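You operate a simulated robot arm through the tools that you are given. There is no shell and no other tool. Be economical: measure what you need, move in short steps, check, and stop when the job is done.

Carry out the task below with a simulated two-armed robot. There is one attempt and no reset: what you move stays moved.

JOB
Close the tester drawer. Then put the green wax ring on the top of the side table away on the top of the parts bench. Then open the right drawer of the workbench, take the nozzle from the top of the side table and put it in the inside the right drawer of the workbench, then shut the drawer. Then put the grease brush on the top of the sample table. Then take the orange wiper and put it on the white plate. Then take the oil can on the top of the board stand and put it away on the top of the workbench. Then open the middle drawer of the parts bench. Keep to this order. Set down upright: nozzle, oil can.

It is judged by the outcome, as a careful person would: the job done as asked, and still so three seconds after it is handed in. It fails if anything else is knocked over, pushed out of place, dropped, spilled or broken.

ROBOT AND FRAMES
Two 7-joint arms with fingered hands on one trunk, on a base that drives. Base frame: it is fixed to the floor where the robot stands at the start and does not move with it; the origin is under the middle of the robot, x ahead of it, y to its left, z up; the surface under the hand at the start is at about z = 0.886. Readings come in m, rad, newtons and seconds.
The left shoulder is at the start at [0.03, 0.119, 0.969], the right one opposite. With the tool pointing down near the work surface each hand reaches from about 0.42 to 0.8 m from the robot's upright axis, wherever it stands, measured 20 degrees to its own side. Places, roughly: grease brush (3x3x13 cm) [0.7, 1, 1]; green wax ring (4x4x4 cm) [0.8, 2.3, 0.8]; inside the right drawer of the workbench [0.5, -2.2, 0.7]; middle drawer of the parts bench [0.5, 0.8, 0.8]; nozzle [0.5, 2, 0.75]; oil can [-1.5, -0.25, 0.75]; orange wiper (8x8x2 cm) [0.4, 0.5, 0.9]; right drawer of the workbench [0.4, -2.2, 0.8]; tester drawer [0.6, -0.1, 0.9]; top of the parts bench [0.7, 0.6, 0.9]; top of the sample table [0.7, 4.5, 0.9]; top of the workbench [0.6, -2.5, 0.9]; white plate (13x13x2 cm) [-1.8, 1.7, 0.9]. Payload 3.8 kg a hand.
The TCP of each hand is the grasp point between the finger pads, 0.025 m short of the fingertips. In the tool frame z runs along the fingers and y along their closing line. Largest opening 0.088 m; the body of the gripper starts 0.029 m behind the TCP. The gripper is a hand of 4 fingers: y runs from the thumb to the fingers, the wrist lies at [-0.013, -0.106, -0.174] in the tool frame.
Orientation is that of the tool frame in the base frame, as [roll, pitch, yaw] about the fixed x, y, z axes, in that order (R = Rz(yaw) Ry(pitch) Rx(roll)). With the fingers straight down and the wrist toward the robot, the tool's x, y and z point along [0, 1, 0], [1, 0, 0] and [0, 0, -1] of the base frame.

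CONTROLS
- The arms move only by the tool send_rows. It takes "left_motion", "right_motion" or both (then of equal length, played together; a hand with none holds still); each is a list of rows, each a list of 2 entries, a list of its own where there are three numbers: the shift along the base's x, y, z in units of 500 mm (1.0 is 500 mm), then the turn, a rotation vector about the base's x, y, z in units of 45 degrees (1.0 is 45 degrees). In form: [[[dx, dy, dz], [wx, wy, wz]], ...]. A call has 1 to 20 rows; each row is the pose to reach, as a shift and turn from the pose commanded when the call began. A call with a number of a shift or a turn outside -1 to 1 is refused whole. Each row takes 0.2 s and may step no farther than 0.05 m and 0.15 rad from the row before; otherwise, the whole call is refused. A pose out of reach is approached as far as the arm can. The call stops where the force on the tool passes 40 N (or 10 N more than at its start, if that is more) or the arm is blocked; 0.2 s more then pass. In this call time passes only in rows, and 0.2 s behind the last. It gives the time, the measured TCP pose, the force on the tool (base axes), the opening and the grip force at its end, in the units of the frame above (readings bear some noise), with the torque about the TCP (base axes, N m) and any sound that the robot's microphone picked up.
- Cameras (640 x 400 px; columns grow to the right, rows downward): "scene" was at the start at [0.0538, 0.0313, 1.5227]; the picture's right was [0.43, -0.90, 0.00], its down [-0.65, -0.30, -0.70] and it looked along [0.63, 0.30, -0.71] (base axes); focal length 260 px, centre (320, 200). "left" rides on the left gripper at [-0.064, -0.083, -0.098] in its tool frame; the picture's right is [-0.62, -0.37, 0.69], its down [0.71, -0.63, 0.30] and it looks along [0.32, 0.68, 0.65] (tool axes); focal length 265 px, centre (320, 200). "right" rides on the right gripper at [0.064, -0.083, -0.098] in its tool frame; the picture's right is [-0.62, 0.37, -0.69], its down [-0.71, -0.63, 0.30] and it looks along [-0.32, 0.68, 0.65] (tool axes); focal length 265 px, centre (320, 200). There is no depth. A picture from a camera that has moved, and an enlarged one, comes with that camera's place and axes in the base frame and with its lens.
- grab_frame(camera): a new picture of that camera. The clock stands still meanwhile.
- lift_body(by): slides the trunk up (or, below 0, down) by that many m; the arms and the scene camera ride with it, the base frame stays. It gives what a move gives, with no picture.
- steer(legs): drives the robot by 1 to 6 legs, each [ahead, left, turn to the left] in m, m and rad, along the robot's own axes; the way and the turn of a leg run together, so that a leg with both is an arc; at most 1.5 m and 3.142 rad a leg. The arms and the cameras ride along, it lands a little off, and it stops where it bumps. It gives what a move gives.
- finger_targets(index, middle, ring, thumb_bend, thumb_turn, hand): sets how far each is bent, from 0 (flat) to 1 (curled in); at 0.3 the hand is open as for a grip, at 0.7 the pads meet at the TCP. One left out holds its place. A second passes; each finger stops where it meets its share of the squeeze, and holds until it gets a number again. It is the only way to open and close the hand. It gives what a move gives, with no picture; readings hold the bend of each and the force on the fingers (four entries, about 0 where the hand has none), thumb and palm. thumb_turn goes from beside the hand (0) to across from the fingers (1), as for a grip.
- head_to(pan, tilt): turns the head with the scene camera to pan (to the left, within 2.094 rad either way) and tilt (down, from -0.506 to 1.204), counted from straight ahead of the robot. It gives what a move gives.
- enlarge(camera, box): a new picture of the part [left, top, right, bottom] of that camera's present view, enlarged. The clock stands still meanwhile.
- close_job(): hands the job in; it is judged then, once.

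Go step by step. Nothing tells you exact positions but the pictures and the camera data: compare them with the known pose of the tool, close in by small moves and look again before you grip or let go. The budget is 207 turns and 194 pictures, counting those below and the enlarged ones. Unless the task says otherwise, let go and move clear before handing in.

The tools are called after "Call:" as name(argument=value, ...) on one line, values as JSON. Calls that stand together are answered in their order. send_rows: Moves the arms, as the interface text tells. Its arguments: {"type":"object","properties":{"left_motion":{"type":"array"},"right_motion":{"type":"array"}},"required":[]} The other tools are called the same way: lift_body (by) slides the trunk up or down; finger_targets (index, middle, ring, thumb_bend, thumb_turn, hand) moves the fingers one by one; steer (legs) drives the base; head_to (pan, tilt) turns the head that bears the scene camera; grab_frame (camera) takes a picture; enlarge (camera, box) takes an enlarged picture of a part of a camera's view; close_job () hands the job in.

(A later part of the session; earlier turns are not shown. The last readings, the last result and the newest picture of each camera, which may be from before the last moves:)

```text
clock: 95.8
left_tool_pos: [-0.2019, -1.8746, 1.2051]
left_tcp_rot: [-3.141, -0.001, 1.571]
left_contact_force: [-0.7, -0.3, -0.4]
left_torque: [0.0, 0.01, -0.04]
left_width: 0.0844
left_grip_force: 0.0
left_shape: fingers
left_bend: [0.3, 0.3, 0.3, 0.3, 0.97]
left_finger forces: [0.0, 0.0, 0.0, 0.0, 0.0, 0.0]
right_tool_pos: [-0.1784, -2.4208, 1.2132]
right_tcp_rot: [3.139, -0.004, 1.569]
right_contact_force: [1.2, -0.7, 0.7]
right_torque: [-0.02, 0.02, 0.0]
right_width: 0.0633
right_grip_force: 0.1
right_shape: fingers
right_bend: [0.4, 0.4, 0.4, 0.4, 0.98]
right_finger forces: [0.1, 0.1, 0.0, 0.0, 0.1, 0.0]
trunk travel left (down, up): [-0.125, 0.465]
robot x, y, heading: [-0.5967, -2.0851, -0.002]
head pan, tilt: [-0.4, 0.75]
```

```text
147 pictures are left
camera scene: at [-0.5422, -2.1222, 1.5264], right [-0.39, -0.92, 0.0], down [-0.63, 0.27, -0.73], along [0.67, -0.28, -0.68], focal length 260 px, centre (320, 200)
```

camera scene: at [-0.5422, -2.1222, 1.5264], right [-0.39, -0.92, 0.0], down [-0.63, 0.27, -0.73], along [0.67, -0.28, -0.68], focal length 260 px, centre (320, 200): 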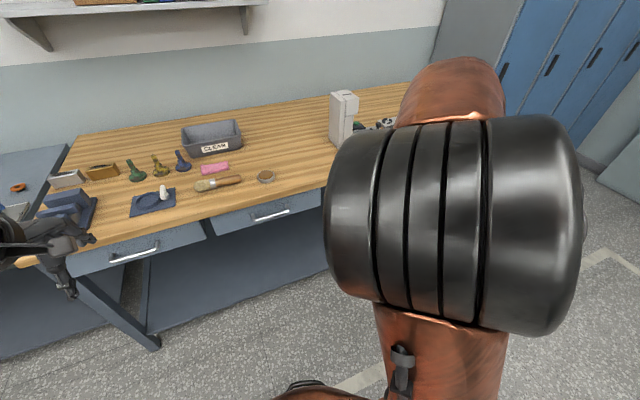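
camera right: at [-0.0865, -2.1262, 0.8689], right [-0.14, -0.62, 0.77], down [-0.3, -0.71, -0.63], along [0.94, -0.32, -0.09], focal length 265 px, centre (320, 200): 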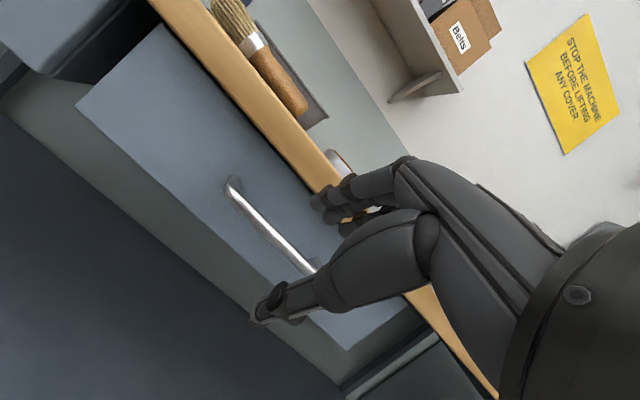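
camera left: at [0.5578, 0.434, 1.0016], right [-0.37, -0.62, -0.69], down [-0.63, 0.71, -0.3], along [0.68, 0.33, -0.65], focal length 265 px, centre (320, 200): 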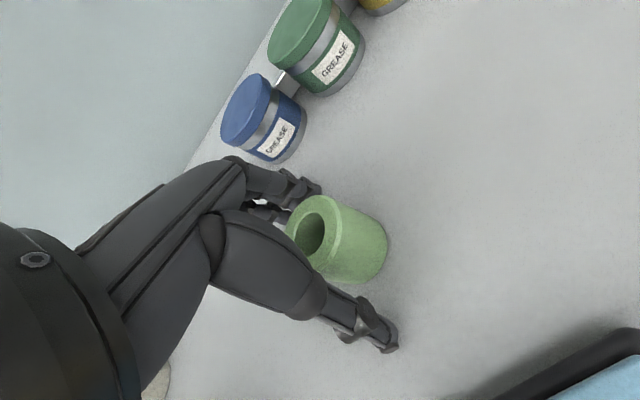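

Back in the good elbow-up posture. New plan: hook the fingers behind the bar from above with only a ~28° tilt. Reposition the base so the handle lies to the right arm's own side.

Call:
steer(legs=[[0.13, 0.09, 0.002]])

Call:
finger_targets(hand="right", index=0.3, middle=0.3, ring=0.3, thumb_bend=0.3)

Call:
send_rows(right_motion=[[[0.02, 0.04, -0.05], [0, -0.1, 0]], [[0.04, 0.08, -0.1], [0, -0.2, 0]], [[0.06, 0.12, -0.15], [0, -0.3, 0]], [[0.08, 0.16, -0.2], [0, -0.4, 0]], [[0.1, 0.19, -0.25], [0, -0.5, 0]], [[0.12, 0.21, -0.3], [0, -0.62, 0]], [[0.12, 0.22, -0.35], [0, -0.62, 0]]])

Call:
grab_frame(camera="right")

Call:
grab_frame(camera="scene")

```text
clock: 97.2
left_tool_pos: [-0.0726, -1.7815, 1.2043]
left_tcp_rot: [-3.139, 0.003, 1.57]
left_contact_force: [-0.1, -0.6, -0.3]
left_torque: [0.01, 0.01, 0.0]
left_width: 0.0843
left_grip_force: 0.0
left_shape: fingers
left_bend: [0.3, 0.3, 0.3, 0.3, 0.97]
left_finger forces: [0.1, 0.1, 0.1, 0.0, 0.0, 0.0]
right_tool_pos: [-0.0489, -2.3293, 1.213]
right_tcp_rot: [-3.141, -0.002, 1.57]
right_contact_force: [-0.2, 0.3, -1.1]
right_torque: [-0.01, 0.02, -0.01]
right_width: 0.0631
right_grip_force: 0.0
right_shape: fingers
right_bend: [0.4, 0.4, 0.4, 0.4, 0.98]
right_finger forces: [0.1, 0.0, 0.0, 0.0, 0.1, 0.0]
trunk travel left (down, up): [-0.125, 0.465]
robot x, y, heading: [-0.47, -1.9972, -0.001]
head pan, tilt: [-0.4, 0.75]
```

```text
clock: 98.2
left_tool_pos: [-0.0754, -1.7835, 1.2053]
left_tcp_rot: [-3.141, 0.001, 1.57]
left_contact_force: [0.4, -0.2, -0.7]
left_torque: [-0.03, 0.0, -0.01]
left_width: 0.0843
left_grip_force: 0.0
left_shape: fingers
left_bend: [0.3, 0.3, 0.3, 0.3, 0.97]
left_finger forces: [0.0, 0.1, 0.0, 0.0, 0.1, 0.0]
right_tool_pos: [-0.0478, -2.3308, 1.2133]
right_tcp_rot: [-3.141, -0.003, 1.571]
right_contact_force: [-0.5, -0.9, 0.4]
right_torque: [0.01, 0.01, -0.01]
right_width: 0.0843
right_grip_force: 0.0
right_shape: fingers
right_bend: [0.3, 0.3, 0.3, 0.3, 0.98]
right_finger forces: [0.0, 0.0, 0.0, 0.0, 0.0, 0.0]
trunk travel left (down, up): [-0.125, 0.465]
robot x, y, heading: [-0.4737, -1.996, -0.003]
head pan, tilt: [-0.4, 0.75]
```

```text
clock: 99.8
left_tool_pos: [-0.0744, -1.7827, 1.2043]
left_tcp_rot: [3.141, -0.001, 1.57]
left_contact_force: [-0.8, -0.1, 0.5]
left_torque: [0.01, -0.02, 0.01]
left_width: 0.0846
left_grip_force: 0.0
left_shape: fingers
left_bend: [0.3, 0.3, 0.3, 0.3, 0.97]
left_finger forces: [0.0, 0.0, 0.0, 0.0, 0.1, 0.0]
right_tool_pos: [0.011, -2.2193, 1.0379]
right_tcp_rot: [2.655, -0.002, 1.571]
right_contact_force: [-0.4, -0.7, 0.3]
right_torque: [0.01, 0.0, -0.01]
right_width: 0.0846
right_grip_force: 0.1
right_shape: fingers
right_bend: [0.3, 0.3, 0.3, 0.3, 0.98]
right_finger forces: [0.1, 0.0, 0.0, 0.1, 0.0, 0.0]
trunk travel left (down, up): [-0.125, 0.465]
robot x, y, heading: [-0.4701, -1.9994, -0.002]
head pan, tilt: [-0.4, 0.75]
```

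```text
146 pictures are left
camera right: at [-0.1101, -2.1543, 1.0843], right [0.0, -0.62, 0.78], down [-0.41, -0.71, -0.57], along [0.91, -0.32, -0.26], focal length 265 px, centre (320, 200)
```

right: 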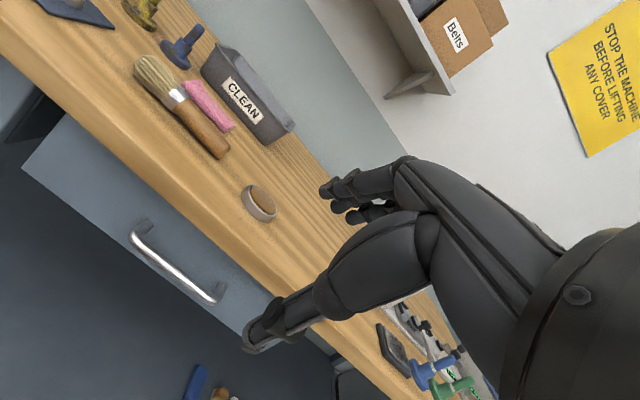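

```text
145 pictures are left
camera scene: at [-0.413, -2.0308, 1.5263], right [-0.39, -0.92, 0.0], down [-0.63, 0.26, -0.73], along [0.67, -0.28, -0.68], focal length 260 px, centre (320, 200)
```

scene: 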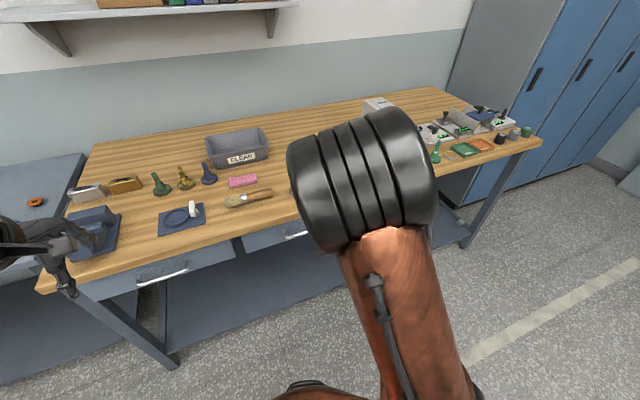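

Tilt of 28° works here. The bar measures at [0.179, -2.21, 0.789]. Lowering the trunk and approaching so the fingers can slip behind the bar.

Call:
lift_body(by=-0.124)

Call:
finger_targets(hand="right", index=0.35, middle=0.35, ring=0.35, thumb_bend=0.3)

Call:
send_rows(right_motion=[[[0.06, 0.018, -0.04], [0, 0, 0]], [[0.12, 0.018, -0.07], [0, 0, 0]], [[0.17, 0.018, -0.1], [0, 0, 0]], [[0.216, 0.018, -0.134], [0, 0, 0]]])

Call:
grab_frame(camera="right")

Call:
grab_frame(camera="scene")

```text
clock: 101.4
left_tool_pos: [-0.0757, -1.7833, 1.0811]
left_tcp_rot: [-3.141, 0.001, 1.571]
left_contact_force: [-0.5, -0.5, 0.4]
left_torque: [-0.02, 0.0, -0.01]
left_width: 0.0845
left_grip_force: 0.0
left_shape: fingers
left_bend: [0.3, 0.3, 0.3, 0.3, 0.97]
left_finger forces: [0.0, 0.0, 0.0, 0.1, 0.0, 0.1]
right_tool_pos: [0.0115, -2.2203, 0.9142]
right_tcp_rot: [2.654, -0.003, 1.573]
right_contact_force: [0.3, 0.4, 0.1]
right_torque: [0.02, -0.01, -0.05]
right_width: 0.0846
right_grip_force: 0.1
right_shape: fingers
right_bend: [0.3, 0.3, 0.3, 0.3, 0.98]
right_finger forces: [0.1, 0.0, 0.0, 0.0, 0.0, 0.0]
trunk travel left (down, up): [-0.001, 0.589]
robot x, y, heading: [-0.4724, -1.9979, 0.006]
head pan, tilt: [-0.4, 0.75]
```

```text
clock: 102.4
left_tool_pos: [-0.0751, -1.7835, 1.0807]
left_tcp_rot: [-3.141, 0.001, 1.571]
left_contact_force: [0.0, -0.5, 0.6]
left_torque: [0.03, -0.02, -0.01]
left_width: 0.0846
left_grip_force: 0.1
left_shape: fingers
left_bend: [0.3, 0.3, 0.3, 0.3, 0.97]
left_finger forces: [0.0, 0.1, 0.1, 0.0, 0.0, 0.1]
right_tool_pos: [0.0111, -2.2194, 0.9142]
right_tcp_rot: [2.653, -0.002, 1.571]
right_contact_force: [-0.3, 0.2, 0.9]
right_torque: [-0.04, 0.01, 0.03]
right_width: 0.0798
right_grip_force: 0.2
right_shape: fingers
right_bend: [0.35, 0.35, 0.35, 0.3, 0.98]
right_finger forces: [0.0, 0.1, 0.0, 0.1, 0.1, 0.1]
trunk travel left (down, up): [-0.001, 0.589]
robot x, y, heading: [-0.4705, -1.9941, -0.002]
head pan, tilt: [-0.4, 0.75]
```

```text
clock: 103.4
left_tool_pos: [-0.0726, -1.7822, 1.0794]
left_tcp_rot: [-3.14, 0.002, 1.57]
left_contact_force: [0.6, -0.6, -0.2]
left_torque: [-0.02, 0.02, 0.0]
left_width: 0.0844
left_grip_force: 0.0
left_shape: fingers
left_bend: [0.3, 0.3, 0.3, 0.3, 0.97]
left_finger forces: [0.0, 0.1, 0.1, 0.1, 0.0, 0.0]
right_tool_pos: [0.104, -2.1849, 0.8612]
right_tcp_rot: [2.653, 0.001, 1.569]
right_contact_force: [0.7, 0.3, 0.6]
right_torque: [0.02, 0.0, 0.0]
right_width: 0.0795
right_grip_force: 0.0
right_shape: fingers
right_bend: [0.35, 0.35, 0.35, 0.3, 0.98]
right_finger forces: [0.0, 0.1, 0.0, 0.0, 0.0, 0.1]
right hand out of reach, approached as far as the arm can: row 3, 4
trunk travel left (down, up): [-0.001, 0.589]
robot x, y, heading: [-0.469, -1.9946, -0.002]
head pan, tilt: [-0.4, 0.75]
```

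```text
144 pictures are left
camera right: at [-0.017, -2.1199, 0.9079], right [0.0, -0.62, 0.78], down [-0.42, -0.71, -0.56], along [0.91, -0.33, -0.26], focal length 265 px, centre (320, 200)
```

right: 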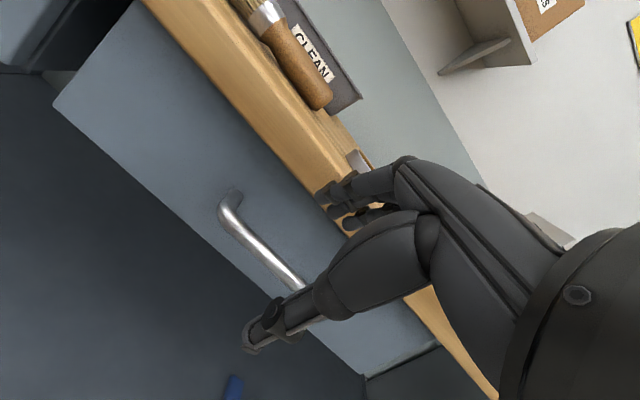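

```text
143 pictures are left
camera scene: at [-0.4124, -2.0306, 1.4023], right [-0.39, -0.92, 0.0], down [-0.63, 0.26, -0.73], along [0.67, -0.28, -0.68], focal length 260 px, centre (320, 200)
```

scene: 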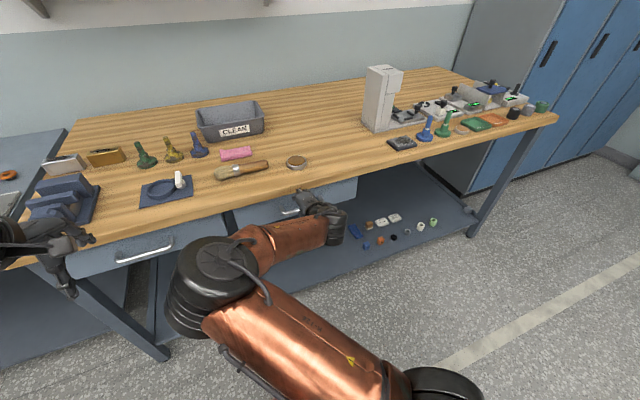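

The arm folds when too close. I'll retract, back the base up another 14 cm so the arm is nearly straight, and retry.

Call:
send_rows(right_motion=[[[-0.05, -0.02, 0.04], [0, 0, 0]], [[-0.1, -0.05, 0.08], [0, 0, 0]], [[-0.15, -0.07, 0.12], [0, 0.1, 0]], [[-0.18, -0.1, 0.18], [0, 0.2, 0]], [[-0.18, -0.13, 0.24], [0, 0.3, 0]], [[-0.18, -0.15, 0.3], [0, 0.3, 0]]])

Call:
steer(legs=[[-0.15, 0.0, 0.002]])

Call:
grab_frame(camera="scene")

```text
clock: 104.8
left_tool_pos: [-0.0736, -1.7822, 1.08]
left_tcp_rot: [-3.141, 0.001, 1.57]
left_contact_force: [0.1, 1.0, -1.0]
left_torque: [-0.04, 0.02, 0.0]
left_width: 0.0846
left_grip_force: 0.1
left_shape: fingers
left_bend: [0.3, 0.3, 0.3, 0.3, 0.97]
left_finger forces: [0.0, 0.0, 0.1, 0.0, 0.0, 0.0]
right_tool_pos: [0.0144, -2.258, 1.0147]
right_tcp_rot: [2.887, -0.001, 1.572]
right_contact_force: [0.9, 0.7, 0.5]
right_torque: [-0.03, 0.01, -0.01]
right_width: 0.0796
right_grip_force: 0.1
right_shape: fingers
right_bend: [0.35, 0.35, 0.35, 0.3, 0.98]
right_finger forces: [0.1, 0.0, 0.1, 0.0, 0.0, 0.1]
trunk travel left (down, up): [-0.001, 0.589]
robot x, y, heading: [-0.4705, -1.9946, 0.0]
head pan, tilt: [-0.4, 0.75]
```

```text
clock: 106.1
left_tool_pos: [-0.2267, -1.783, 1.0817]
left_tcp_rot: [3.139, 0.0, 1.575]
left_contact_force: [0.1, 0.1, -0.5]
left_torque: [0.01, -0.01, -0.02]
left_width: 0.0845
left_grip_force: 0.0
left_shape: fingers
left_bend: [0.3, 0.3, 0.3, 0.3, 0.97]
left_finger forces: [0.0, 0.0, 0.0, 0.0, 0.1, 0.0]
right_tool_pos: [-0.1375, -2.2597, 1.0141]
right_tcp_rot: [2.889, -0.004, 1.573]
right_contact_force: [-0.9, 0.4, 0.1]
right_torque: [-0.02, -0.02, 0.02]
right_width: 0.0796
right_grip_force: 0.0
right_shape: fingers
right_bend: [0.35, 0.35, 0.35, 0.3, 0.98]
right_finger forces: [0.0, 0.1, 0.0, 0.2, 0.1, 0.0]
trunk travel left (down, up): [-0.001, 0.589]
robot x, y, heading: [-0.6212, -1.997, 0.007]
head pan, tilt: [-0.4, 0.75]
```

```text
142 pictures are left
camera scene: at [-0.5654, -2.0318, 1.4024], right [-0.39, -0.92, 0.0], down [-0.63, 0.26, -0.73], along [0.68, -0.28, -0.68], focal length 260 px, centre (320, 200)
```

scene: 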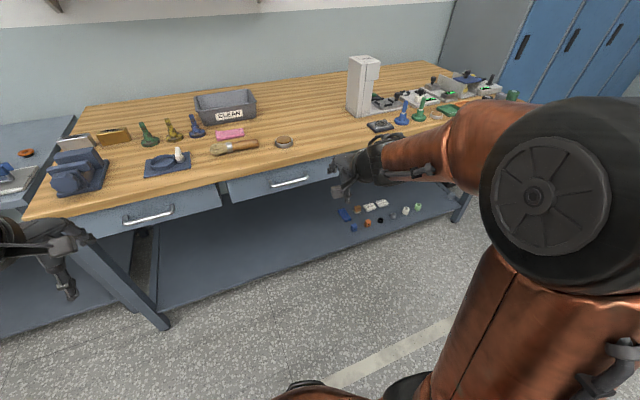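

Elbow is outward now. Extending forward and down in this posture, tilting last.

Call:
send_rows(right_motion=[[[0.07, 0.01, -0.02], [0, 0, 0]], [[0.14, 0.03, -0.05], [0, 0, 0]], [[0.21, 0.04, -0.08], [0, 0, 0]], [[0.28, 0.06, -0.12], [0, 0, 0]], [[0.35, 0.08, -0.17], [0, -0.06, 0]], [[0.4, 0.1, -0.22], [0, -0.12, 0]], [[0.44, 0.1, -0.26], [0, -0.2, 0]], [[0.475, 0.1, -0.3], [0, -0.28, 0]]])

Call:
grab_frame(camera="scene")

Call:
grab_frame(camera="right")

```text
clock: 107.9
left_tool_pos: [-0.2265, -1.7826, 1.0818]
left_tcp_rot: [-3.141, 0.002, 1.573]
left_contact_force: [-1.2, -0.3, -1.0]
left_torque: [0.0, 0.02, 0.01]
left_width: 0.0844
left_grip_force: 0.1
left_shape: fingers
left_bend: [0.3, 0.3, 0.3, 0.3, 0.97]
left_finger forces: [0.0, 0.1, 0.0, 0.1, 0.0, 0.1]
right_tool_pos: [0.0188, -2.1617, 0.9298]
right_tcp_rot: [2.69, -0.002, 1.576]
right_contact_force: [0.6, 0.0, -0.3]
right_torque: [-0.01, 0.01, -0.02]
right_width: 0.0795
right_grip_force: 0.2
right_shape: fingers
right_bend: [0.35, 0.35, 0.35, 0.3, 0.98]
right_finger forces: [0.0, 0.1, 0.0, 0.0, 0.1, 0.0]
right hand out of reach, approached as far as the arm can: row 3, 4, 5, 6, 7, 8
trunk travel left (down, up): [-0.001, 0.589]
robot x, y, heading: [-0.6216, -1.9956, 0.003]
head pan, tilt: [-0.4, 0.75]
```

```text
141 pictures are left
camera scene: at [-0.5645, -2.0319, 1.4024], right [-0.39, -0.92, 0.0], down [-0.63, 0.26, -0.73], along [0.67, -0.28, -0.68], focal length 260 px, centre (320, 200)
```

scene: 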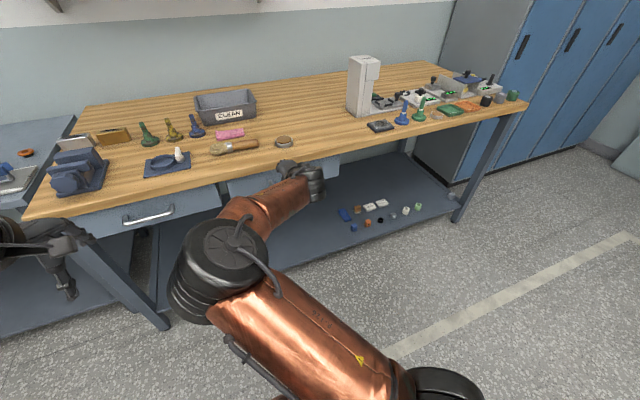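

```text
140 pictures are left
camera right: at [-0.1012, -2.0973, 0.9805], right [0.03, -0.62, 0.78], down [-0.43, -0.71, -0.55], along [0.9, -0.32, -0.29], focal length 265 px, centre (320, 200)
```

right: 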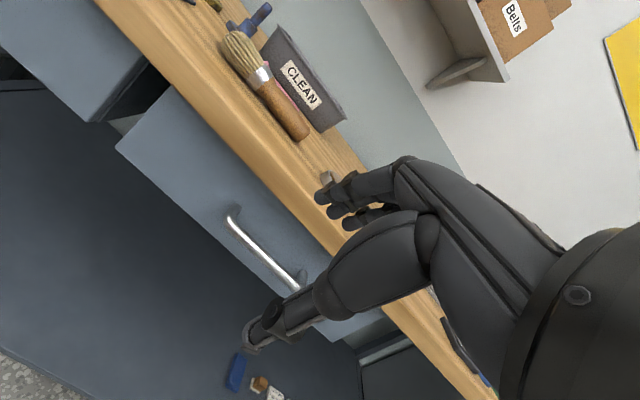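

Reach shrinks with tilt, so a closer stance is better with only ~18° tilt, which is enough to clear the table edge. Retract, reset the elbow, then come closer.

Call:
send_rows(right_motion=[[[-0.07, -0.03, 0.04], [0, 0.06, 0]], [[-0.14, -0.06, 0.08], [0, 0.12, 0]], [[-0.21, -0.09, 0.12], [0, 0.18, 0]], [[-0.28, -0.12, 0.16], [0, 0.24, 0]], [[-0.35, -0.16, 0.18], [0, 0.3, 0]], [[-0.4, -0.22, 0.18], [0, 0.4, 0]], [[-0.43, -0.26, 0.16], [0, 0.5, 0]]])

Call:
steer(legs=[[0.3, 0.04, -0.003]])

Call:
grab_frame(camera="scene")

Call:
grab_frame(camera="right")

```text
clock: 109.5
left_tool_pos: [-0.2259, -1.7831, 1.0816]
left_tcp_rot: [-3.141, -0.001, 1.573]
left_contact_force: [-0.5, -0.4, 0.3]
left_torque: [0.03, 0.0, 0.02]
left_width: 0.0848
left_grip_force: 0.0
left_shape: fingers
left_bend: [0.3, 0.3, 0.3, 0.3, 0.97]
left_finger forces: [0.0, 0.0, 0.0, 0.1, 0.0, 0.0]
right_tool_pos: [-0.197, -2.2915, 1.0114]
right_tcp_rot: [3.062, -0.006, 1.576]
right_contact_force: [0.0, 0.8, -0.5]
right_torque: [-0.01, 0.01, 0.0]
right_width: 0.0795
right_grip_force: 0.0
right_shape: fingers
right_bend: [0.35, 0.35, 0.35, 0.3, 0.98]
right_finger forces: [0.1, 0.0, 0.0, 0.0, 0.0, 0.0]
right hand out of reach, approached as far as the arm can: row 5
trunk travel left (down, up): [-0.001, 0.589]
robot x, y, heading: [-0.6215, -1.9968, 0.003]
head pan, tilt: [-0.4, 0.75]
```

```text
clock: 111.6
left_tool_pos: [0.0736, -1.7427, 1.0805]
left_tcp_rot: [-3.141, -0.002, 1.571]
left_contact_force: [0.4, -0.3, 0.1]
left_torque: [0.02, 0.01, 0.03]
left_width: 0.0844
left_grip_force: 0.0
left_shape: fingers
left_bend: [0.3, 0.3, 0.3, 0.3, 0.97]
left_finger forces: [0.0, 0.0, 0.0, 0.0, 0.0, 0.1]
right_tool_pos: [0.1005, -2.2513, 1.012]
right_tcp_rot: [3.062, -0.005, 1.572]
right_contact_force: [0.2, 0.4, 0.3]
right_torque: [0.0, 0.02, 0.02]
right_width: 0.0795
right_grip_force: 0.0
right_shape: fingers
right_bend: [0.35, 0.35, 0.35, 0.3, 0.98]
right_finger forces: [0.1, 0.0, 0.0, 0.1, 0.1, 0.0]
trunk travel left (down, up): [-0.001, 0.589]
robot x, y, heading: [-0.3218, -1.9556, 0.001]
head pan, tilt: [-0.4, 0.75]
```

```text
139 pictures are left
camera scene: at [-0.2657, -1.9914, 1.4023], right [-0.39, -0.92, 0.0], down [-0.63, 0.26, -0.73], along [0.67, -0.28, -0.68], focal length 260 px, centre (320, 200)
```

scene: 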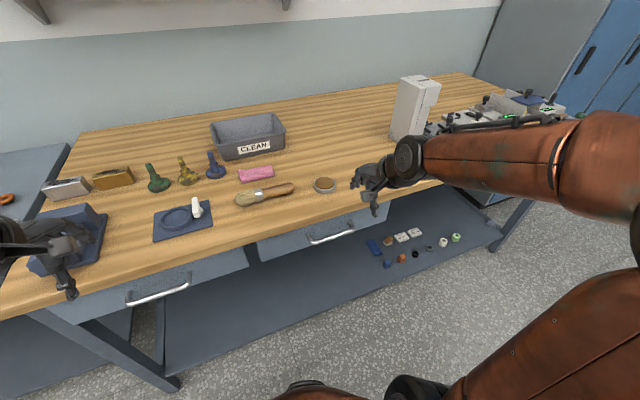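

```text
138 pictures are left
camera right: at [0.0076, -2.1862, 1.1017], right [0.31, -0.62, 0.72], down [-0.6, -0.71, -0.36], along [0.73, -0.32, -0.6], focal length 265 px, centre (320, 200)
```

right: 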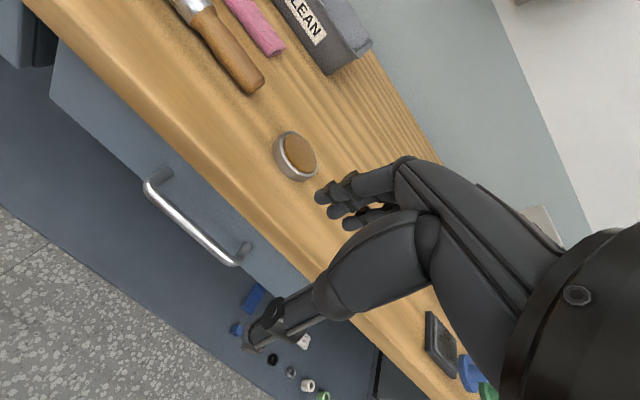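

Posture is good. Moving to the pre-insertion point above the bar with an 18° tilt.

Call:
send_rows(right_motion=[[[0.01, 0.018, -0.06], [0, -0.08, 0]], [[0.016, 0.036, -0.12], [0, -0.16, 0]], [[0.024, 0.054, -0.18], [0, -0.24, 0]], [[0.03, 0.072, -0.24], [0, -0.3, 0]], [[0.035, 0.072, -0.274], [0, -0.3, 0]]])

Call:
grab_frame(camera="scene")

Call:
grab_frame(camera="right")

```text
clock: 112.8
left_tool_pos: [0.0727, -1.743, 1.0809]
left_tcp_rot: [-3.14, 0.0, 1.573]
left_contact_force: [1.0, -0.2, -0.9]
left_torque: [0.0, 0.02, 0.0]
left_width: 0.0847
left_grip_force: 0.1
left_shape: fingers
left_bend: [0.3, 0.3, 0.3, 0.3, 0.97]
left_finger forces: [0.0, 0.1, 0.0, 0.0, 0.0, 0.0]
right_tool_pos: [0.1179, -2.2157, 0.8731]
right_tcp_rot: [2.827, -0.003, 1.573]
right_contact_force: [-0.2, -0.2, 0.0]
right_torque: [-0.02, -0.02, 0.04]
right_width: 0.0793
right_grip_force: 0.2
right_shape: fingers
right_bend: [0.35, 0.35, 0.35, 0.3, 0.98]
right_finger forces: [0.0, 0.0, 0.0, 0.0, 0.1, 0.0]
right hand out of reach, approached as far as the arm can: row 2
trunk travel left (down, up): [-0.001, 0.589]
robot x, y, heading: [-0.3226, -1.9564, 0.002]
head pan, tilt: [-0.4, 0.75]
```

```text
137 pictures are left
camera scene: at [-0.2665, -1.9922, 1.4023], right [-0.39, -0.92, 0.0], down [-0.63, 0.26, -0.73], along [0.67, -0.28, -0.68], focal length 260 px, centre (320, 200)
```

scene: 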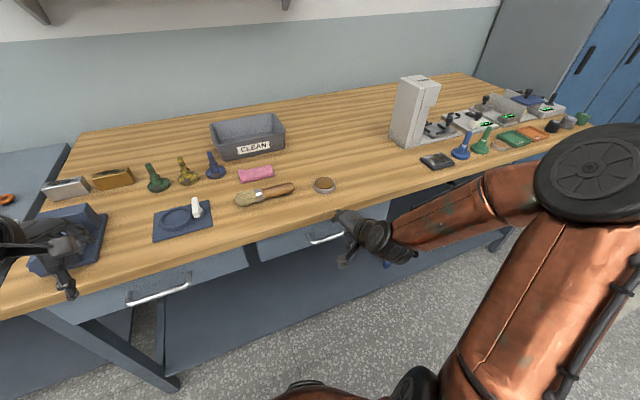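

```text
136 pictures are left
camera right: at [0.0057, -2.1509, 0.94], right [0.14, -0.62, 0.77], down [-0.5, -0.71, -0.49], along [0.85, -0.32, -0.41], focal length 265 px, centre (320, 200)
```

right: 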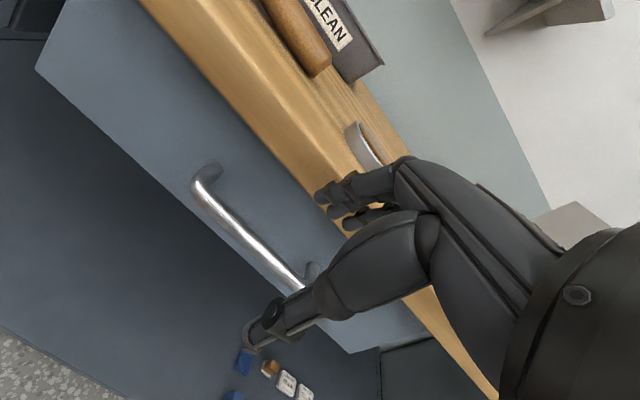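

Pre-insertion reached without folding. Sliding half way in along the finger direction and checking.

Call:
send_rows(right_motion=[[[0.015, 0, -0.05], [0, 0, 0]], [[0.03, 0, -0.1], [0, 0, 0]]])

Call:
grab_frame(camera="right")

Call:
enlarge(camera="scene", box=[260, 170, 420, 290])

```text
clock: 113.4
left_tool_pos: [0.0726, -1.7442, 1.0803]
left_tcp_rot: [-3.141, 0.0, 1.572]
left_contact_force: [1.2, -0.2, 0.2]
left_torque: [-0.01, 0.0, -0.04]
left_width: 0.0846
left_grip_force: 0.0
left_shape: fingers
left_bend: [0.3, 0.3, 0.3, 0.3, 0.97]
left_finger forces: [0.0, 0.1, 0.0, 0.0, 0.1, 0.1]
right_tool_pos: [0.1325, -2.2158, 0.8244]
right_tcp_rot: [2.825, -0.004, 1.571]
right_contact_force: [-0.1, -0.8, -0.1]
right_torque: [0.0, -0.04, 0.0]
right_width: 0.0792
right_grip_force: 0.0
right_shape: fingers
right_bend: [0.35, 0.35, 0.35, 0.3, 0.98]
right_finger forces: [0.0, 0.0, 0.0, 0.0, 0.1, 0.0]
trunk travel left (down, up): [-0.001, 0.589]
robot x, y, heading: [-0.3258, -1.9583, 0.002]
head pan, tilt: [-0.4, 0.75]
```

```text
135 pictures are left
camera right: at [0.0214, -2.1503, 0.8905], right [0.14, -0.62, 0.77], down [-0.5, -0.71, -0.49], along [0.85, -0.32, -0.41], focal length 265 px, centre (320, 200)
```

right: 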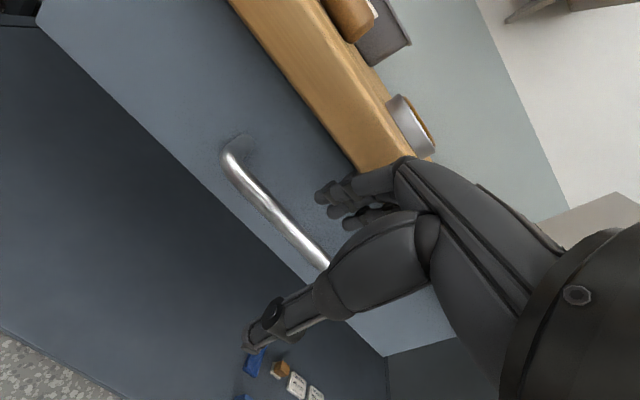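

```text
3.33 times, centred on (340, 230) of scene
camera zoom: at [-0.2664, -1.9916, 1.4023], right [-0.39, -0.92, 0.0], down [-0.63, 0.26, -0.73], along [0.67, -0.28, -0.68], focal length 867 px, centre (253, 100)
```

zoom: 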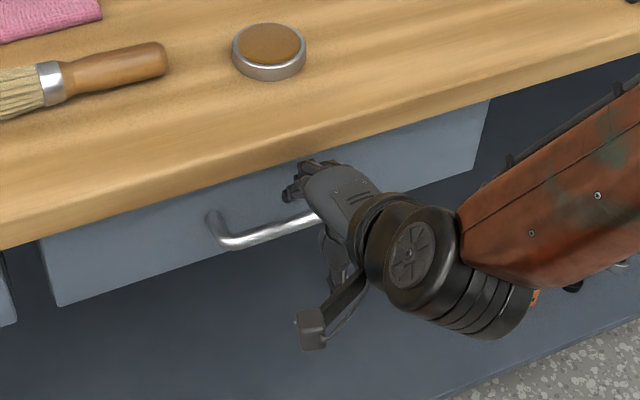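

Fingers are heading behind the bar as planned. Continuing the insertion.

Call:
send_rows(right_motion=[[[0.012, 0, -0.03], [0, 0, 0]], [[0.022, 0, -0.06], [0, 0, 0]], [[0.032, 0, -0.09], [0, 0, 0]]])

Call:
grab_frame(camera="right")

Call:
enlarge(camera="scene", box=[260, 170, 420, 290])

```text
clock: 114.2
left_tool_pos: [0.0722, -1.7436, 1.0812]
left_tcp_rot: [3.141, 0.0, 1.573]
left_contact_force: [0.3, 0.1, -0.3]
left_torque: [0.02, 0.0, 0.01]
left_width: 0.0843
left_grip_force: 0.1
left_shape: fingers
left_bend: [0.3, 0.3, 0.3, 0.3, 0.97]
left_finger forces: [0.1, 0.1, 0.0, 0.0, 0.1, 0.0]
right_tool_pos: [0.1474, -2.2155, 0.7815]
right_tcp_rot: [2.824, -0.003, 1.572]
right_contact_force: [0.6, -0.4, 3.1]
right_torque: [0.04, -0.11, -0.03]
right_width: 0.0819
right_grip_force: 1.4
right_shape: fingers
right_bend: [0.33, 0.35, 0.35, 0.3, 0.98]
right_finger forces: [2.7, 0.0, 0.0, 0.0, 0.0, 0.1]
trunk travel left (down, up): [-0.001, 0.589]
robot x, y, heading: [-0.3217, -1.9557, -0.001]
head pan, tilt: [-0.4, 0.75]
```

```text
133 pictures are left
camera right: at [0.0367, -2.1501, 0.847], right [0.14, -0.62, 0.77], down [-0.5, -0.71, -0.49], along [0.85, -0.32, -0.41], focal length 265 px, centre (320, 200)
```

right: 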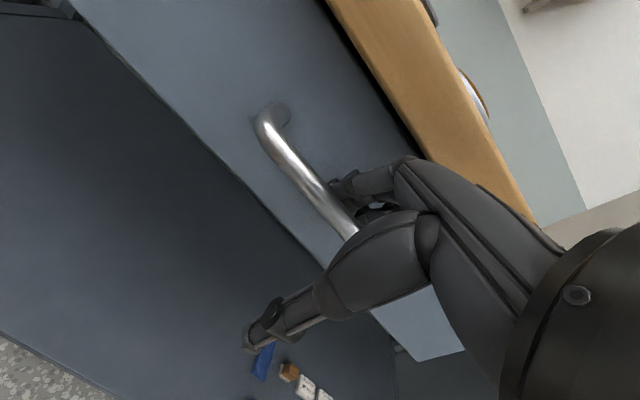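

```text
3.33 times, centred on (340, 230) of scene
camera zoom: at [-0.2666, -1.9915, 1.4024], right [-0.39, -0.92, 0.0], down [-0.63, 0.26, -0.73], along [0.67, -0.28, -0.68], focal length 867 px, centre (253, 100)
```

zoom: 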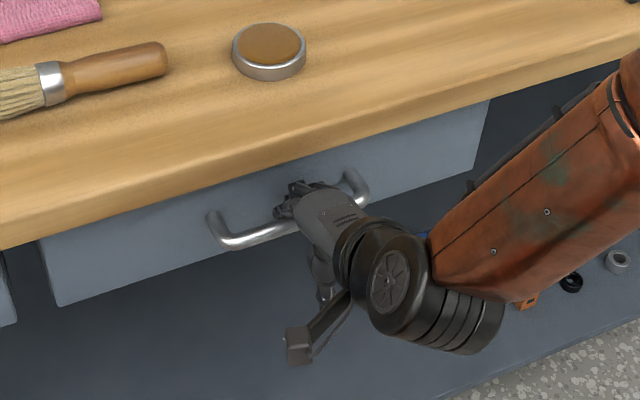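

The fingers are behind the bar. Closing to grip it.

Call:
finger_targets(hand="right", index=0.62, middle=0.62, ring=0.62, thumb_bend=0.55)

Call:
grab_frame(camera="right")

```text
clock: 115.2
left_tool_pos: [0.0735, -1.7428, 1.0814]
left_tcp_rot: [-3.14, 0.0, 1.572]
left_contact_force: [-0.3, -0.2, -0.9]
left_torque: [-0.01, -0.02, 0.0]
left_width: 0.0849
left_grip_force: 0.0
left_shape: fingers
left_bend: [0.3, 0.3, 0.3, 0.3, 0.97]
left_finger forces: [0.0, 0.0, 0.1, 0.0, 0.0, 0.1]
right_tool_pos: [0.1463, -2.2148, 0.7801]
right_tcp_rot: [2.827, -0.003, 1.571]
right_contact_force: [-2.0, -1.1, -0.4]
right_torque: [0.02, 0.0, 0.0]
right_width: 0.0236
right_grip_force: 1.0
right_shape: fingers
right_bend: [0.62, 0.63, 0.62, 0.55, 0.98]
right_finger forces: [0.0, 1.3, 0.0, 0.1, 0.0, 0.1]
trunk travel left (down, up): [-0.001, 0.589]
robot x, y, heading: [-0.3235, -1.9591, 0.004]
head pan, tilt: [-0.4, 0.75]
```

```text
131 pictures are left
camera right: at [0.0361, -2.1503, 0.8467], right [0.14, -0.62, 0.77], down [-0.5, -0.71, -0.49], along [0.85, -0.32, -0.41], focal length 265 px, centre (320, 200)
```

right: 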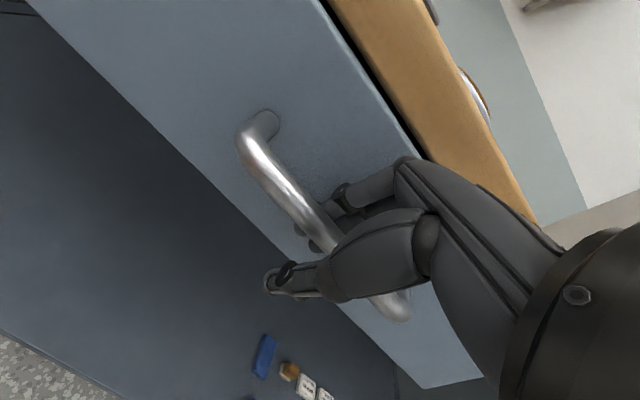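

The drawer already started moving. Pulling it open by driving the base straight back.

Call:
steer(legs=[[-0.2, 0, 0]])

Call:
grab_frame(camera="scene")

Call:
grab_frame(camera="right")

```text
clock: 116.8
left_tool_pos: [-0.1325, -1.7433, 1.0814]
left_tcp_rot: [3.141, 0.001, 1.573]
left_contact_force: [-0.5, -1.0, -0.3]
left_torque: [0.0, -0.02, 0.03]
left_width: 0.0846
left_grip_force: 0.0
left_shape: fingers
left_bend: [0.3, 0.3, 0.3, 0.3, 0.97]
left_finger forces: [0.0, 0.0, 0.0, 0.0, 0.0, 0.0]
right_tool_pos: [-0.0555, -2.2148, 0.7808]
right_tcp_rot: [2.825, -0.002, 1.571]
right_contact_force: [-0.4, -0.4, -0.7]
right_torque: [0.01, -0.02, 0.0]
right_width: 0.0232
right_grip_force: 0.1
right_shape: fingers
right_bend: [0.62, 0.62, 0.62, 0.55, 0.98]
right_finger forces: [0.0, 0.1, 0.1, 0.1, 0.0, 0.0]
trunk travel left (down, up): [-0.001, 0.589]
robot x, y, heading: [-0.5288, -1.9547, 0.003]
head pan, tilt: [-0.4, 0.75]
```

```text
130 pictures are left
camera scene: at [-0.4706, -1.9919, 1.4024], right [-0.39, -0.92, 0.0], down [-0.63, 0.26, -0.73], along [0.67, -0.28, -0.68], focal length 260 px, centre (320, 200)
```

scene: 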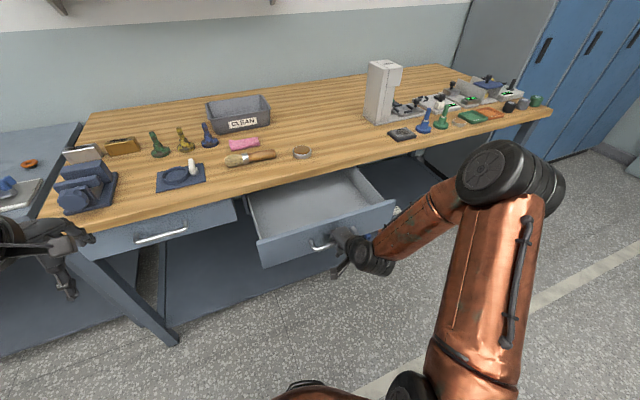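

```text
129 pictures are left
camera right: at [-0.1671, -2.1504, 0.8471], right [0.14, -0.62, 0.77], down [-0.5, -0.71, -0.49], along [0.85, -0.32, -0.41], focal length 265 px, centre (320, 200)
```

right: 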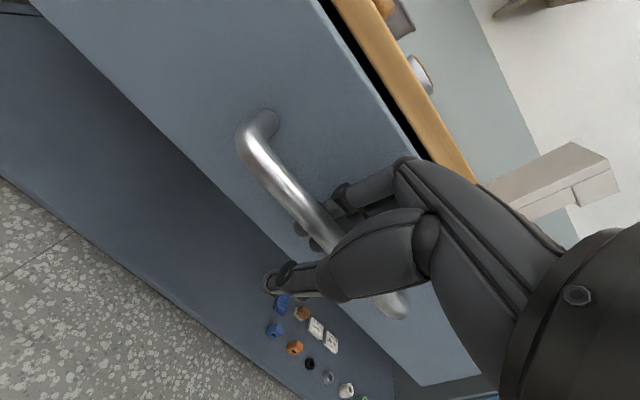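

The drawer is open about 22 cm and empty. Opening the hand and withdrawing up along the finger direction.

Call:
finger_targets(hand="right", index=0.37, middle=0.37, ring=0.37, thumb_bend=0.3)

Call:
send_rows(right_motion=[[[-0.02, 0, 0.06], [0, 0, 0]], [[-0.04, 0, 0.12], [0, 0, 0]], [[-0.06, 0, 0.18], [0, 0, 0]], [[-0.09, -0.02, 0.26], [0, 0.1, 0]], [[-0.09, -0.05, 0.34], [0, 0.2, 0]], [[-0.08, -0.08, 0.42], [0, 0.3, 0]], [[-0.08, -0.12, 0.5], [0, 0.4, 0]]])

Call:
lift_body(by=0.124)

Call:
head_to(pan=-0.3, tilt=0.85)

Call:
grab_frame(camera="scene")

```text
clock: 117.8
left_tool_pos: [-0.131, -1.7433, 1.0819]
left_tcp_rot: [-3.14, -0.002, 1.573]
left_contact_force: [-0.3, -0.4, -0.8]
left_torque: [0.01, -0.04, -0.02]
left_width: 0.0848
left_grip_force: 0.0
left_shape: fingers
left_bend: [0.3, 0.3, 0.3, 0.3, 0.97]
left_finger forces: [0.0, 0.0, 0.0, 0.0, 0.0, 0.1]
right_tool_pos: [-0.0551, -2.2162, 0.781]
right_tcp_rot: [2.825, -0.003, 1.574]
right_contact_force: [0.5, 0.4, 0.0]
right_torque: [0.0, -0.02, 0.0]
right_width: 0.0774
right_grip_force: 0.1
right_shape: fingers
right_bend: [0.37, 0.37, 0.37, 0.3, 0.98]
right_finger forces: [0.4, 0.0, 0.1, 0.0, 0.0, 0.0]
trunk travel left (down, up): [-0.001, 0.589]
robot x, y, heading: [-0.5245, -1.9575, 0.003]
head pan, tilt: [-0.4, 0.75]
```

```text
clock: 119.4
left_tool_pos: [-0.13, -1.745, 1.0798]
left_tcp_rot: [3.14, -0.003, 1.572]
left_contact_force: [-0.3, -0.5, -0.6]
left_torque: [0.03, -0.03, -0.02]
left_width: 0.0845
left_grip_force: 0.0
left_shape: fingers
left_bend: [0.3, 0.3, 0.3, 0.3, 0.97]
left_finger forces: [0.0, 0.1, 0.1, 0.1, 0.0, 0.0]
right_tool_pos: [-0.0958, -2.2784, 1.029]
right_tcp_rot: [-3.14, -0.003, 1.571]
right_contact_force: [-0.2, -0.1, 0.0]
right_torque: [0.01, 0.0, 0.02]
right_width: 0.0772
right_grip_force: 0.0
right_shape: fingers
right_bend: [0.37, 0.37, 0.37, 0.3, 0.98]
right_finger forces: [0.1, 0.0, 0.1, 0.0, 0.0, 0.0]
right hand out of reach, approached as far as the arm can: row 5
trunk travel left (down, up): [-0.001, 0.589]
robot x, y, heading: [-0.5273, -1.9568, 0.001]
head pan, tilt: [-0.4, 0.75]
```

```text
clock: 120.9
left_tool_pos: [-0.1303, -1.7426, 1.2047]
left_tcp_rot: [-3.141, 0.0, 1.573]
left_contact_force: [0.5, 1.0, 0.2]
left_torque: [0.01, -0.02, -0.01]
left_width: 0.0844
left_grip_force: 0.1
left_shape: fingers
left_bend: [0.3, 0.3, 0.3, 0.3, 0.97]
left_finger forces: [0.0, 0.0, 0.0, 0.0, 0.0, 0.0]
right_tool_pos: [-0.0951, -2.2765, 1.1543]
right_tcp_rot: [3.142, -0.003, 1.57]
right_contact_force: [0.0, 0.4, -0.3]
right_torque: [-0.02, -0.02, -0.03]
right_width: 0.0773
right_grip_force: 0.2
right_shape: fingers
right_bend: [0.37, 0.37, 0.37, 0.3, 0.98]
right_finger forces: [0.1, 0.0, 0.0, 0.0, 0.0, 0.0]
trunk travel left (down, up): [-0.125, 0.465]
robot x, y, heading: [-0.5268, -1.955, -0.004]
head pan, tilt: [-0.4, 0.75]
```

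```text
clock: 121.6
left_tool_pos: [-0.1311, -1.7435, 1.204]
left_tcp_rot: [-3.141, -0.001, 1.571]
left_contact_force: [0.2, -0.2, 0.0]
left_torque: [0.03, 0.0, 0.0]
left_width: 0.0844
left_grip_force: 0.1
left_shape: fingers
left_bend: [0.3, 0.3, 0.3, 0.3, 0.97]
left_finger forces: [0.1, 0.1, 0.0, 0.0, 0.1, 0.0]
right_tool_pos: [-0.0957, -2.2769, 1.1542]
right_tcp_rot: [3.141, -0.004, 1.569]
right_contact_force: [-0.7, 0.4, 0.0]
right_torque: [0.0, 0.0, -0.04]
right_width: 0.0775
right_grip_force: 0.1
right_shape: fingers
right_bend: [0.37, 0.37, 0.37, 0.3, 0.98]
right_finger forces: [0.1, 0.1, 0.0, 0.0, 0.0, 0.0]
trunk travel left (down, up): [-0.125, 0.465]
robot x, y, heading: [-0.5276, -1.9538, 0.002]
head pan, tilt: [-0.3, 0.85]
```

```text
128 pictures are left
camera scene: at [-0.4712, -1.9828, 1.5184], right [-0.29, -0.96, 0.0], down [-0.72, 0.22, -0.66], along [0.63, -0.19, -0.75], focal length 260 px, centre (320, 200)
```

scene: 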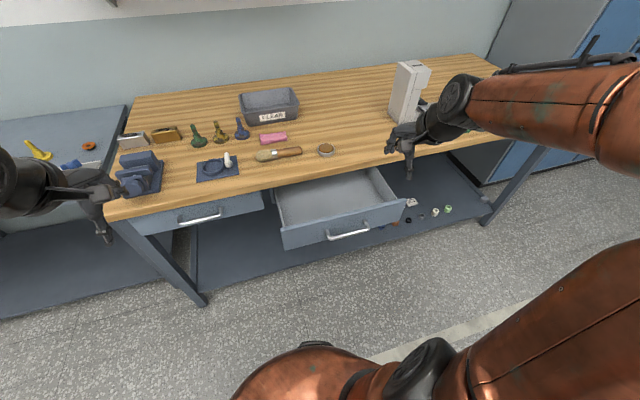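

Drawer is open. Now driving back to the side table for the nozzle.

Call:
steer(legs=[[0, 1.4, 0], [0.15, 1.35, 0], [0, 1.35, 0]])

Call:
head_to(pan=-0.1, tilt=0.75)

Call:
grab_frame(camera="scene")

```text
clock: 141.4
left_tool_pos: [0.0535, 2.3667, 1.2047]
left_tcp_rot: [3.141, 0.001, 1.565]
left_contact_force: [0.6, 0.3, 0.2]
left_torque: [0.01, 0.01, 0.02]
left_width: 0.0845
left_grip_force: 0.1
left_shape: fingers
left_bend: [0.3, 0.3, 0.3, 0.3, 0.97]
left_finger forces: [0.1, 0.0, 0.1, 0.1, 0.0, 0.0]
right_tool_pos: [0.0867, 1.8325, 1.1532]
right_tcp_rot: [3.14, -0.003, 1.567]
right_contact_force: [0.2, -0.4, 0.0]
right_torque: [-0.03, 0.0, 0.04]
right_width: 0.0775
right_grip_force: 0.0
right_shape: fingers
right_bend: [0.37, 0.37, 0.37, 0.3, 0.98]
right_finger forces: [0.0, 0.0, 0.2, 0.1, 0.0, 0.0]
trunk travel left (down, up): [-0.125, 0.465]
robot x, y, heading: [-0.3434, 2.1518, -0.01]
head pan, tilt: [-0.3, 0.85]
```

```text
clock: 142.1
left_tool_pos: [0.0548, 2.3662, 1.2041]
left_tcp_rot: [3.14, 0.0, 1.567]
left_contact_force: [0.3, 0.7, -1.0]
left_torque: [-0.02, 0.02, 0.0]
left_width: 0.0845
left_grip_force: 0.0
left_shape: fingers
left_bend: [0.3, 0.3, 0.3, 0.3, 0.97]
left_finger forces: [0.1, 0.0, 0.0, 0.0, 0.0, 0.0]
right_tool_pos: [0.0857, 1.8324, 1.1541]
right_tcp_rot: [3.14, -0.002, 1.566]
right_contact_force: [-0.3, 0.5, 0.6]
right_torque: [-0.03, -0.01, 0.04]
right_width: 0.0775
right_grip_force: 0.1
right_shape: fingers
right_bend: [0.37, 0.37, 0.37, 0.3, 0.98]
right_finger forces: [0.0, 0.1, 0.0, 0.0, 0.0, 0.0]
trunk travel left (down, up): [-0.125, 0.465]
robot x, y, heading: [-0.344, 2.1569, -0.006]
head pan, tilt: [-0.099, 0.75]
```

```text
127 pictures are left
camera scene: at [-0.2801, 2.1429, 1.5263], right [-0.1, -0.99, 0.0], down [-0.68, 0.07, -0.73], along [0.73, -0.08, -0.68], focal length 260 px, centre (320, 200)
```

scene: 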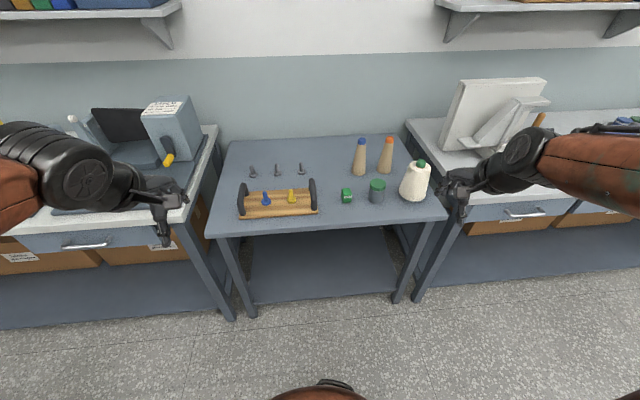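

Driving up to the side table; then looking down at the green nozzle block.

Call:
steer(legs=[[0.34, 0.0, 0.006]])

Call:
grab_frame(camera="right")

Call:
enlarge(camera="scene", box=[280, 160, 460, 280])

```text
clock: 144.3
left_tool_pos: [0.3942, 2.3666, 1.2051]
left_tcp_rot: [-3.139, 0.0, 1.573]
left_contact_force: [-1.0, -0.4, -0.4]
left_torque: [0.0, -0.03, -0.01]
left_width: 0.0844
left_grip_force: 0.1
left_shape: fingers
left_bend: [0.3, 0.3, 0.3, 0.3, 0.97]
left_finger forces: [0.0, 0.0, 0.1, 0.0, 0.0, 0.0]
right_tool_pos: [0.4286, 1.8343, 1.1524]
right_tcp_rot: [3.141, -0.003, 1.571]
right_contact_force: [0.1, 0.7, 0.6]
right_torque: [-0.01, 0.06, 0.01]
right_width: 0.0773
right_grip_force: 0.1
right_shape: fingers
right_bend: [0.37, 0.37, 0.37, 0.3, 0.98]
right_finger forces: [0.1, 0.0, 0.1, 0.2, 0.0, 0.0]
trunk travel left (down, up): [-0.125, 0.465]
robot x, y, heading: [-0.0038, 2.153, 0.0]
head pan, tilt: [-0.099, 0.75]
```

```text
126 pictures are left
camera right: at [0.3444, 1.899, 1.2508], right [0.37, -0.62, 0.69], down [-0.63, -0.71, -0.31], along [0.68, -0.32, -0.65], focal length 265 px, centre (320, 200)
```

right: 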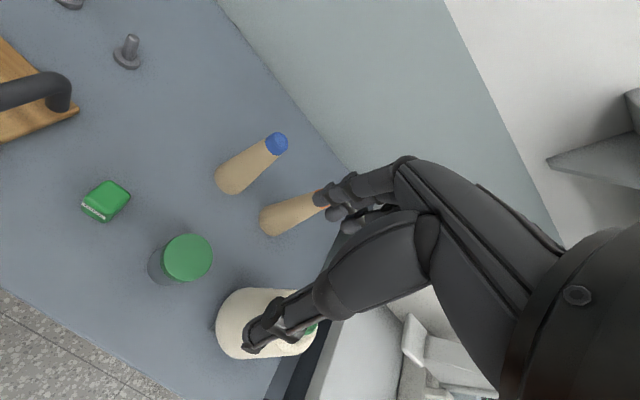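

```text
3.33 times, centred on (370, 220) of scene
camera zoom: at [0.0614, 2.1428, 1.5263], right [-0.1, -1.0, 0.0], down [-0.68, 0.07, -0.73], along [0.73, -0.07, -0.68], focal length 867 px, centre (153, 133)
```

zoom: 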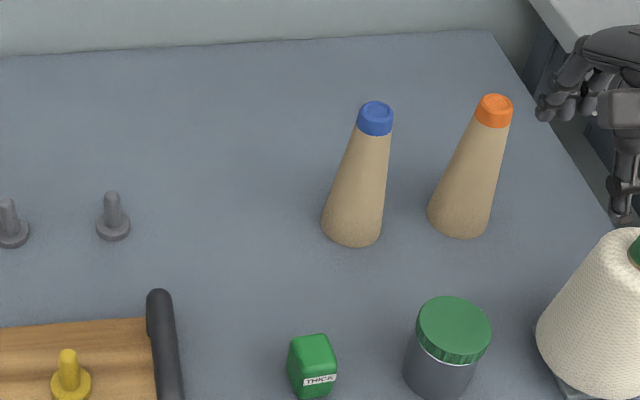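

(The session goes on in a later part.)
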